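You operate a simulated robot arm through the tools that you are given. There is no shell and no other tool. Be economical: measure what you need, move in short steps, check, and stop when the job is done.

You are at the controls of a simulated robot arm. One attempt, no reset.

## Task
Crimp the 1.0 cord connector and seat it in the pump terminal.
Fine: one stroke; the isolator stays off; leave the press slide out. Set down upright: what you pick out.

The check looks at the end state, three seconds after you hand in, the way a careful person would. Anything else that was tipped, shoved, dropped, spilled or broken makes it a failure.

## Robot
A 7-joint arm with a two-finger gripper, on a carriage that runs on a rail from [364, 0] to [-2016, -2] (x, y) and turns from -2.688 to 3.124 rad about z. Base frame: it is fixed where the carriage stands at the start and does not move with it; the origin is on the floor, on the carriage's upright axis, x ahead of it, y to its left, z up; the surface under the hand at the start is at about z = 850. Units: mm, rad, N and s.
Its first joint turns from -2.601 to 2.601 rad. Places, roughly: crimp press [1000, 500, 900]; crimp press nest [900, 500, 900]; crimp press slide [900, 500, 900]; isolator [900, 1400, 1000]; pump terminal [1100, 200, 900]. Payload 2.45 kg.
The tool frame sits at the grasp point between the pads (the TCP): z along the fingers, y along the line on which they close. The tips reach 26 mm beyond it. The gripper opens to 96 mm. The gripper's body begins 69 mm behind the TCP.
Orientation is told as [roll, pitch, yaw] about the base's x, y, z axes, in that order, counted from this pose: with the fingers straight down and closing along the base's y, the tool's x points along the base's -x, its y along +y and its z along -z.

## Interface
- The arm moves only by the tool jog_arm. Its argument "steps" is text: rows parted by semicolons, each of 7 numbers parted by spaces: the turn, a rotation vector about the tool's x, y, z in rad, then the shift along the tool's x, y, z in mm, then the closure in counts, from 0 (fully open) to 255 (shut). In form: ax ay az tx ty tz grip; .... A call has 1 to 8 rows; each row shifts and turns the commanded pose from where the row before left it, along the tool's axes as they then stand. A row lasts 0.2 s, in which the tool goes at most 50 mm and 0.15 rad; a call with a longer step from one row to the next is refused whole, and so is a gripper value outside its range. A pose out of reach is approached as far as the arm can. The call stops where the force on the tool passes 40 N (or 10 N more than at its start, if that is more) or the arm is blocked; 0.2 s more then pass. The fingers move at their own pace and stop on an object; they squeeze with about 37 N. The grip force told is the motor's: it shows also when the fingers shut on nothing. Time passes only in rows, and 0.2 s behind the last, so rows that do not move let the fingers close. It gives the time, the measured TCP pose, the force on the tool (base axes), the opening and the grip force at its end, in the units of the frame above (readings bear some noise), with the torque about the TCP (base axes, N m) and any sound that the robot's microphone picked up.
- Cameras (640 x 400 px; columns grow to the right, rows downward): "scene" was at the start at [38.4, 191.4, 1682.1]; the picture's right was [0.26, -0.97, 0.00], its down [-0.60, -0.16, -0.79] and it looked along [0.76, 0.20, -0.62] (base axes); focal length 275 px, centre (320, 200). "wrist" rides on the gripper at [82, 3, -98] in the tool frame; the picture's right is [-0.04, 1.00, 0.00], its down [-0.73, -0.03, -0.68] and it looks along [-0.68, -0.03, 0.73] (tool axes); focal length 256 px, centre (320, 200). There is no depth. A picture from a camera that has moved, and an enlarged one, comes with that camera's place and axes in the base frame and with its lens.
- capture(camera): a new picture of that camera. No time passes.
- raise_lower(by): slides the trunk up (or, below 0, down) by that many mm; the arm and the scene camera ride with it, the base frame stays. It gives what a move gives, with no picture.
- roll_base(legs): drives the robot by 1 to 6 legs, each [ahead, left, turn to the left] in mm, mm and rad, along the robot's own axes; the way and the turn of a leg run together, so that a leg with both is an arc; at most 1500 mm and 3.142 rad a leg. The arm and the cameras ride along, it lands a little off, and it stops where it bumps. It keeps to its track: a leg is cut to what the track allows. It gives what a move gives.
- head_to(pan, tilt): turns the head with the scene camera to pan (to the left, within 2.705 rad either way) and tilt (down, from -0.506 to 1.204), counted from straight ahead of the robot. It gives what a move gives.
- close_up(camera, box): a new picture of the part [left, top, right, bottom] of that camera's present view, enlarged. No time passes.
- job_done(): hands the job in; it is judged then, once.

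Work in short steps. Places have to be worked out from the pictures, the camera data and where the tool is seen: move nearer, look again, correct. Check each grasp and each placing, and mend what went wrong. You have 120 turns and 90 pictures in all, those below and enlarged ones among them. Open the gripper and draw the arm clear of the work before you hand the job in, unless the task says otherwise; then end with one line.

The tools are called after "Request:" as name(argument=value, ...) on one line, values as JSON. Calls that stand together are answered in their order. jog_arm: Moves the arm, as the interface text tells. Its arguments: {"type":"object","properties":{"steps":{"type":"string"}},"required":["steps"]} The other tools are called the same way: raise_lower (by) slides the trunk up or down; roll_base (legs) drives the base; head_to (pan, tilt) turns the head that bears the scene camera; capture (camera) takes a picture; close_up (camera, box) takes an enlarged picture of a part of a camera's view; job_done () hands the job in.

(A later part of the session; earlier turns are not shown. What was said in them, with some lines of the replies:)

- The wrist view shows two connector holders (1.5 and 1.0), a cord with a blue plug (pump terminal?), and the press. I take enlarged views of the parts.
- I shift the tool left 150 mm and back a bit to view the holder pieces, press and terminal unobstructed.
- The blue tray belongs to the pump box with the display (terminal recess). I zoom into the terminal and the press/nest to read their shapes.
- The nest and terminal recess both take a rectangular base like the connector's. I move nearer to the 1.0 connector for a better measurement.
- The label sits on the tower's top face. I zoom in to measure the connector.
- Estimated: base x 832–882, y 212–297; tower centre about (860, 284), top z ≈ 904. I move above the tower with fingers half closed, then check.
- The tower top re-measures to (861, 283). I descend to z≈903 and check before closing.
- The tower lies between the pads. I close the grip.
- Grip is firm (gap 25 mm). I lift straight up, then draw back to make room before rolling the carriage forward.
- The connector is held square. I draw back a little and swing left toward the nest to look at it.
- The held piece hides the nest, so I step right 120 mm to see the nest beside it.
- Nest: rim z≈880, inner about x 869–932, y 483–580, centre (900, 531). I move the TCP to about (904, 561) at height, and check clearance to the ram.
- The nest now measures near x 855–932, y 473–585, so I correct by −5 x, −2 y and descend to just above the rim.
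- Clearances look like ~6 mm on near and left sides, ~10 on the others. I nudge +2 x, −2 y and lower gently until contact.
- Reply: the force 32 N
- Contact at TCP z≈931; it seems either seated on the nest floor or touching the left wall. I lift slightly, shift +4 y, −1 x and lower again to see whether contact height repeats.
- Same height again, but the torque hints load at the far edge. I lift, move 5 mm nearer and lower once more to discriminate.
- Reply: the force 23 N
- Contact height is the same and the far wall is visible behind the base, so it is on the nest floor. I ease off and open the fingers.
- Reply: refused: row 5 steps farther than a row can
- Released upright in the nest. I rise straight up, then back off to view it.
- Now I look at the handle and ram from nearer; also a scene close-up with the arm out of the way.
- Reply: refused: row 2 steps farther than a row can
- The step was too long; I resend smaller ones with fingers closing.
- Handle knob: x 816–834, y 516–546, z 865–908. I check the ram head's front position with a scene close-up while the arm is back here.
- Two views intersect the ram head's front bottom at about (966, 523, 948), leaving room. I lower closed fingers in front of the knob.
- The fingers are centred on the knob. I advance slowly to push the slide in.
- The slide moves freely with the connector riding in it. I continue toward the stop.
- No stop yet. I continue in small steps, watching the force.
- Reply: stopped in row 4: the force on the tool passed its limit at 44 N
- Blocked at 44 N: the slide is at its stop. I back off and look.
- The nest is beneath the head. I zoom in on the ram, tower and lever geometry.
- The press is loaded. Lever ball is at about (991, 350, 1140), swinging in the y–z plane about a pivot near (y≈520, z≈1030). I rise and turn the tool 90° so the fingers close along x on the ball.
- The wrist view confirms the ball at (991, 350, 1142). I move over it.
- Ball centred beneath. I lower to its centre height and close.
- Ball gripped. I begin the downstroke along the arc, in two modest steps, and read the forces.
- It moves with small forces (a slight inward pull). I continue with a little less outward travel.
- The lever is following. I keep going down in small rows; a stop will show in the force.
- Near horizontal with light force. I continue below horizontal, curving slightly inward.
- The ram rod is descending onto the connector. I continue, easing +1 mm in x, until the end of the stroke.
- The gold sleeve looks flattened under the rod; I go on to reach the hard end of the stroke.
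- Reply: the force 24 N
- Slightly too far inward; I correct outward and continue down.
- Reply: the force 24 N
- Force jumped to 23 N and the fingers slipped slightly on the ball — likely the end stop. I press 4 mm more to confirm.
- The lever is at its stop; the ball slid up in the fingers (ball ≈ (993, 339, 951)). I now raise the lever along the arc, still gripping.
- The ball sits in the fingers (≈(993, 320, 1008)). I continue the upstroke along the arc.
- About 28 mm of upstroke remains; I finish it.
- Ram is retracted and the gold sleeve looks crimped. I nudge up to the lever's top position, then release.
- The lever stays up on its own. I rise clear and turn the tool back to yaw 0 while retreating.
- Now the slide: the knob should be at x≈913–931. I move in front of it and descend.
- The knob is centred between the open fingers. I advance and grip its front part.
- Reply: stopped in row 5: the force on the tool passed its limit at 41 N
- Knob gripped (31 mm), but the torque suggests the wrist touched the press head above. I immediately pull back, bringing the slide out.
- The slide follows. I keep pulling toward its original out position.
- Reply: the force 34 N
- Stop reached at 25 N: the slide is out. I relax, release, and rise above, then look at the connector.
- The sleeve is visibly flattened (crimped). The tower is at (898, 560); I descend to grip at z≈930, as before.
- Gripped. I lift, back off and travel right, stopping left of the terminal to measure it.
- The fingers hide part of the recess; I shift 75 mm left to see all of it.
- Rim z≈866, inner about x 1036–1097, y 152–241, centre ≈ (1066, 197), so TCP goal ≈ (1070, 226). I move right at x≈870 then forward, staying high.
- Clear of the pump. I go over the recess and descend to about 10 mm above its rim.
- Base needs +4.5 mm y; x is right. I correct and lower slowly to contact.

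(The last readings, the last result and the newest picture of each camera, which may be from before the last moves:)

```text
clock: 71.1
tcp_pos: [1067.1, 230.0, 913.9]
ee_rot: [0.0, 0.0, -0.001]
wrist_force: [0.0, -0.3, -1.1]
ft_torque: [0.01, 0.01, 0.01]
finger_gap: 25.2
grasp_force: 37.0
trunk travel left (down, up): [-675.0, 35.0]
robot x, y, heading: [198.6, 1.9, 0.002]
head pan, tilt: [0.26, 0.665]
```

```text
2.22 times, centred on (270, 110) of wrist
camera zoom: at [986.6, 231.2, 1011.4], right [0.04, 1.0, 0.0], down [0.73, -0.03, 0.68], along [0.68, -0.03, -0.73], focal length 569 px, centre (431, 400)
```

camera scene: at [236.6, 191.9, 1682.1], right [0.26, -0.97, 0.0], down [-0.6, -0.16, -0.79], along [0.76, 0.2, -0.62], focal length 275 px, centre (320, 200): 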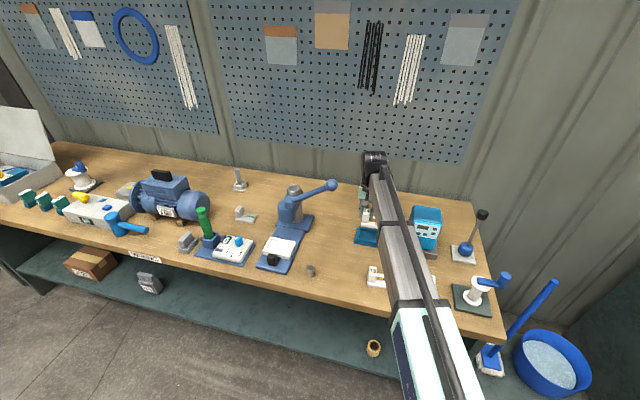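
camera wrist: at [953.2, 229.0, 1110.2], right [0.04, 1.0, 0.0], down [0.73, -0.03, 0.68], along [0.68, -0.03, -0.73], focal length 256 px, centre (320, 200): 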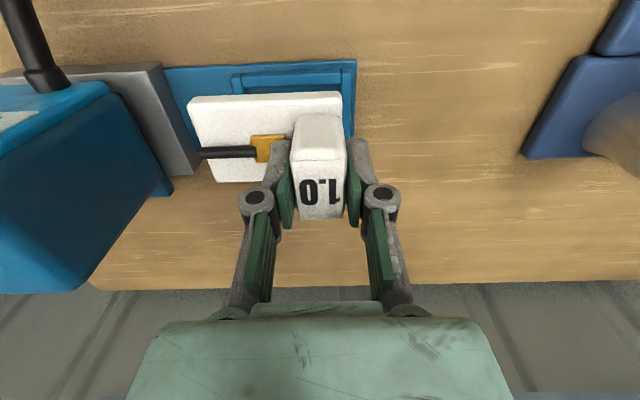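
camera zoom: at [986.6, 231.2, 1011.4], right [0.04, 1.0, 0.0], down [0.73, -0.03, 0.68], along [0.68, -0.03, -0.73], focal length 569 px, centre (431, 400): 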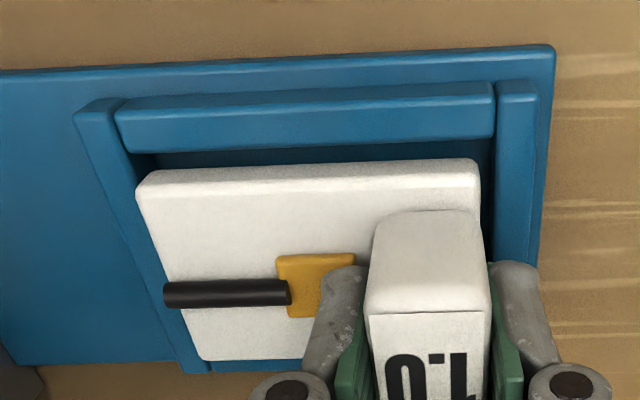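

No contact yet and the base is entering the recess; I nudge +1.5 y and keep lowering.

Request:
jog_arm(steps="0 0 0 0 1.5 0 255; 0 0 0 0 0 2 255; 0 0 0 0 0 2 255; 0 0 0 0 0 1.5 255; 0 0 0 0 0 1 255")

Request:
close_up(camera="wrist", box=[160, 20, 380, 200])

```text
clock: 72.3
tcp_pos: [1069.1, 229.7, 908.4]
ee_rot: [0.0, 0.001, 0.0]
wrist_force: [-4.3, 0.4, -0.4]
ft_torque: [0.0, 0.14, 0.06]
finger_gap: 25.3
grasp_force: 36.5
trunk travel left (down, up): [-675.0, 35.0]
robot x, y, heading: [202.0, 3.0, 0.008]
head pan, tilt: [0.26, 0.665]
```

```text
2.22 times, centred on (270, 110) of wrist
camera zoom: at [986.8, 232.3, 1005.5], right [0.04, 1.0, 0.0], down [0.73, -0.03, 0.68], along [0.68, -0.03, -0.73], focal length 569 px, centre (431, 400)
```

zoom: 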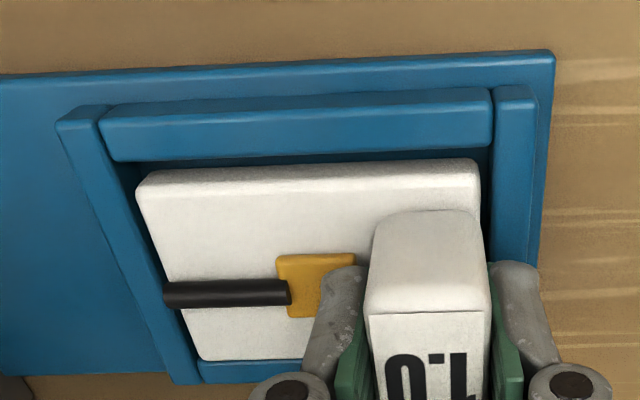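

A slight −x force shows the far wall touching; I move 2 mm nearer and lower on.

Request:
jog_arm(steps="0 0 0 2.5 0 0 255; 0 0 0 0 0 1.5 255; 0 0 0 0 0 1.5 255; 0 0 0 0 0 1 255; 0 0 0 0 0 1 255")

```text
clock: 73.5
tcp_pos: [1065.2, 229.6, 906.9]
ee_rot: [0.002, -0.005, -0.002]
wrist_force: [7.7, 0.4, 29.3]
ft_torque: [0.01, 0.22, 0.05]
finger_gap: 25.7
grasp_force: 37.4
trunk travel left (down, up): [-675.0, 35.0]
robot x, y, heading: [196.2, -1.3, -0.003]
head pan, tilt: [0.26, 0.665]
```

Floor contact at TCP z≈907 (29 N). I check the picture before release.

Request:
close_up(camera="wrist", box=[160, 20, 380, 200])

```text
2.22 times, centred on (270, 110) of wrist
camera zoom: at [984.1, 231.9, 1003.0], right [0.04, 1.0, 0.0], down [0.73, -0.03, 0.68], along [0.68, -0.03, -0.73], focal length 569 px, centre (431, 400)
```

zoom: 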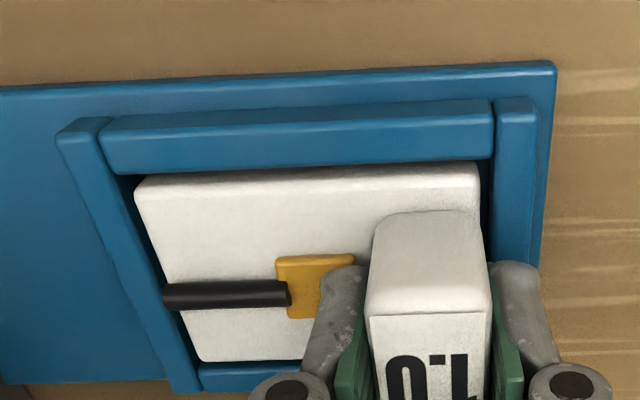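

It looks inside on all sides. I centre x by +1 mm after a slight lift and lower again to confirm the same floor height.

Request:
jog_arm(steps="0 0 0 0 0 -4 255; 0 0 0 -1.2 0 0 255; 0 0 0 0 0 1.5 255; 0 0 0 0 0 1 255; 0 0 0 0 0 1 255")

```text
clock: 74.7
tcp_pos: [1065.7, 229.8, 905.4]
ee_rot: [-0.002, -0.003, 0.001]
wrist_force: [0.4, -3.6, 26.5]
ft_torque: [-0.14, 0.02, -0.01]
finger_gap: 25.4
grasp_force: 37.2
trunk travel left (down, up): [-675.0, 35.0]
robot x, y, heading: [199.0, 1.6, -0.004]
head pan, tilt: [0.26, 0.665]
```

Floor contact again at the same height, with nearly no side force: seated. I ease off, open a little, and rise.

Request:
jog_arm(steps="0 0 0 0 0 -1.5 255; 0 0 0 0 0 0 160; 0 0 0 0 0 0 130; 0 0 0 0 0 0 130; 0 0 0 0 0 -20 130; 0 0 0 0 0 -40 130; 0 0 0 0 0 -40 130")

Request:
close_up(camera="wrist", box=[160, 20, 400, 220])

```text
clock: 76.3
tcp_pos: [1066.6, 229.8, 1004.0]
ee_rot: [-0.001, -0.001, 0.001]
wrist_force: [0.3, 0.2, -0.2]
ft_torque: [-0.01, -0.02, -0.01]
finger_gap: 47.0
grasp_force: 0.1
trunk travel left (down, up): [-675.0, 35.0]
robot x, y, heading: [197.7, 0.7, 0.004]
head pan, tilt: [0.26, 0.665]
```

```text
2.00 times, centred on (280, 120) of wrist
camera zoom: at [985.8, 231.9, 1100.7], right [0.04, 1.0, 0.0], down [0.73, -0.03, 0.68], along [0.68, -0.03, -0.73], focal length 512 px, centre (400, 360)
```

zoom: 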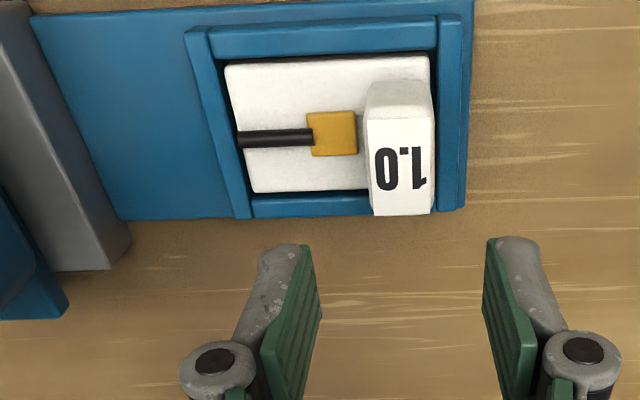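

The connector is seated flat in the terminal. I withdraw the arm and check the whole scene.

Request:
jog_arm(steps="0 0 0 40 0 -20 60; 0 0 0 45 0 0 0; 0 0 0 45 0 0 0; 0 0 0 45 0 0 0; 0 0 0 45 0 0 0; 0 0 0 45 0 0 0; 0 0 0 45 0 0 0")

Request:
roll_base(legs=[[-200, 0, 0]])

Request:
capture(camera="scene")

Request:
close_up(camera="scene", box=[250, 140, 410, 250])

```text
clock: 77.9
tcp_pos: [756.9, 228.5, 1023.0]
ee_rot: [-0.002, 0.001, 0.0]
wrist_force: [0.4, 0.0, 0.3]
ft_torque: [0.0, 0.0, 0.02]
finger_gap: 96.3
grasp_force: 0.1
trunk travel left (down, up): [-675.0, 35.0]
robot x, y, heading: [197.5, 0.0, 0.009]
head pan, tilt: [0.26, 0.665]
```

```text
clock: 79.5
tcp_pos: [558.0, 230.7, 1023.8]
ee_rot: [-0.001, -0.001, 0.002]
wrist_force: [0.0, 0.9, -0.8]
ft_torque: [0.0, -0.02, -0.04]
finger_gap: 96.3
grasp_force: 0.1
trunk travel left (down, up): [-675.0, 35.0]
robot x, y, heading: [-4.4, -1.6, -0.002]
head pan, tilt: [0.26, 0.665]
```

```text
14 pictures are left
camera scene: at [36.0, 191.5, 1682.1], right [0.26, -0.97, 0.0], down [-0.6, -0.16, -0.79], along [0.76, 0.21, -0.62], focal length 275 px, centre (320, 200)
```

scene: 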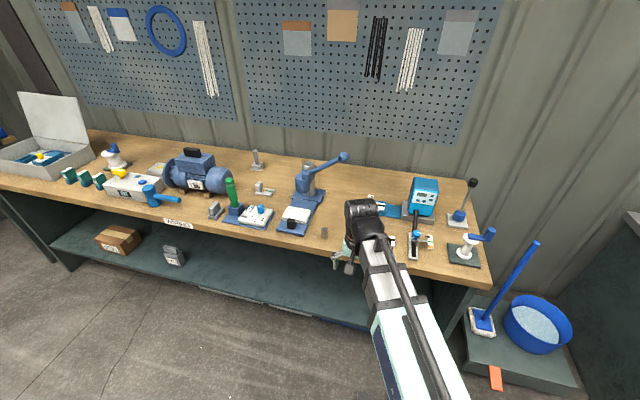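

```text
3.64 times, centred on (330, 195) of scene
camera zoom: at [36.0, 191.5, 1682.1], right [0.26, -0.97, 0.0], down [-0.6, -0.16, -0.79], along [0.76, 0.21, -0.62], focal length 1000 px, centre (284, 218)
```

zoom: 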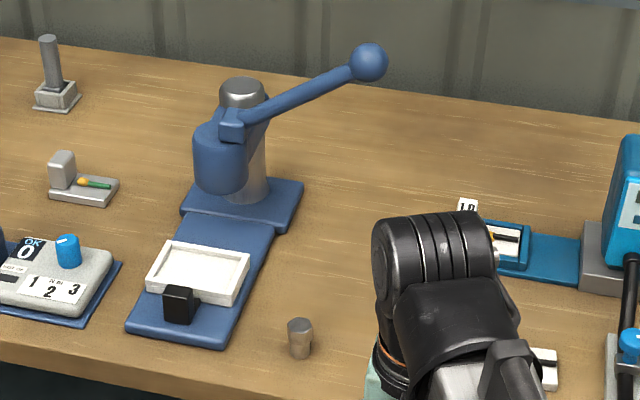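

The press lever is up, the slide is out, the connector is seated in the terminal, and nothing else has been disturbed. I hand in.

Request:
job_done()

```text
The job is handed in.
```

The 1.0 cord connector is crimped with one stroke and sits upright in the pump terminal; the press slide is out and I did not touch the isolator, and the job is handed in.
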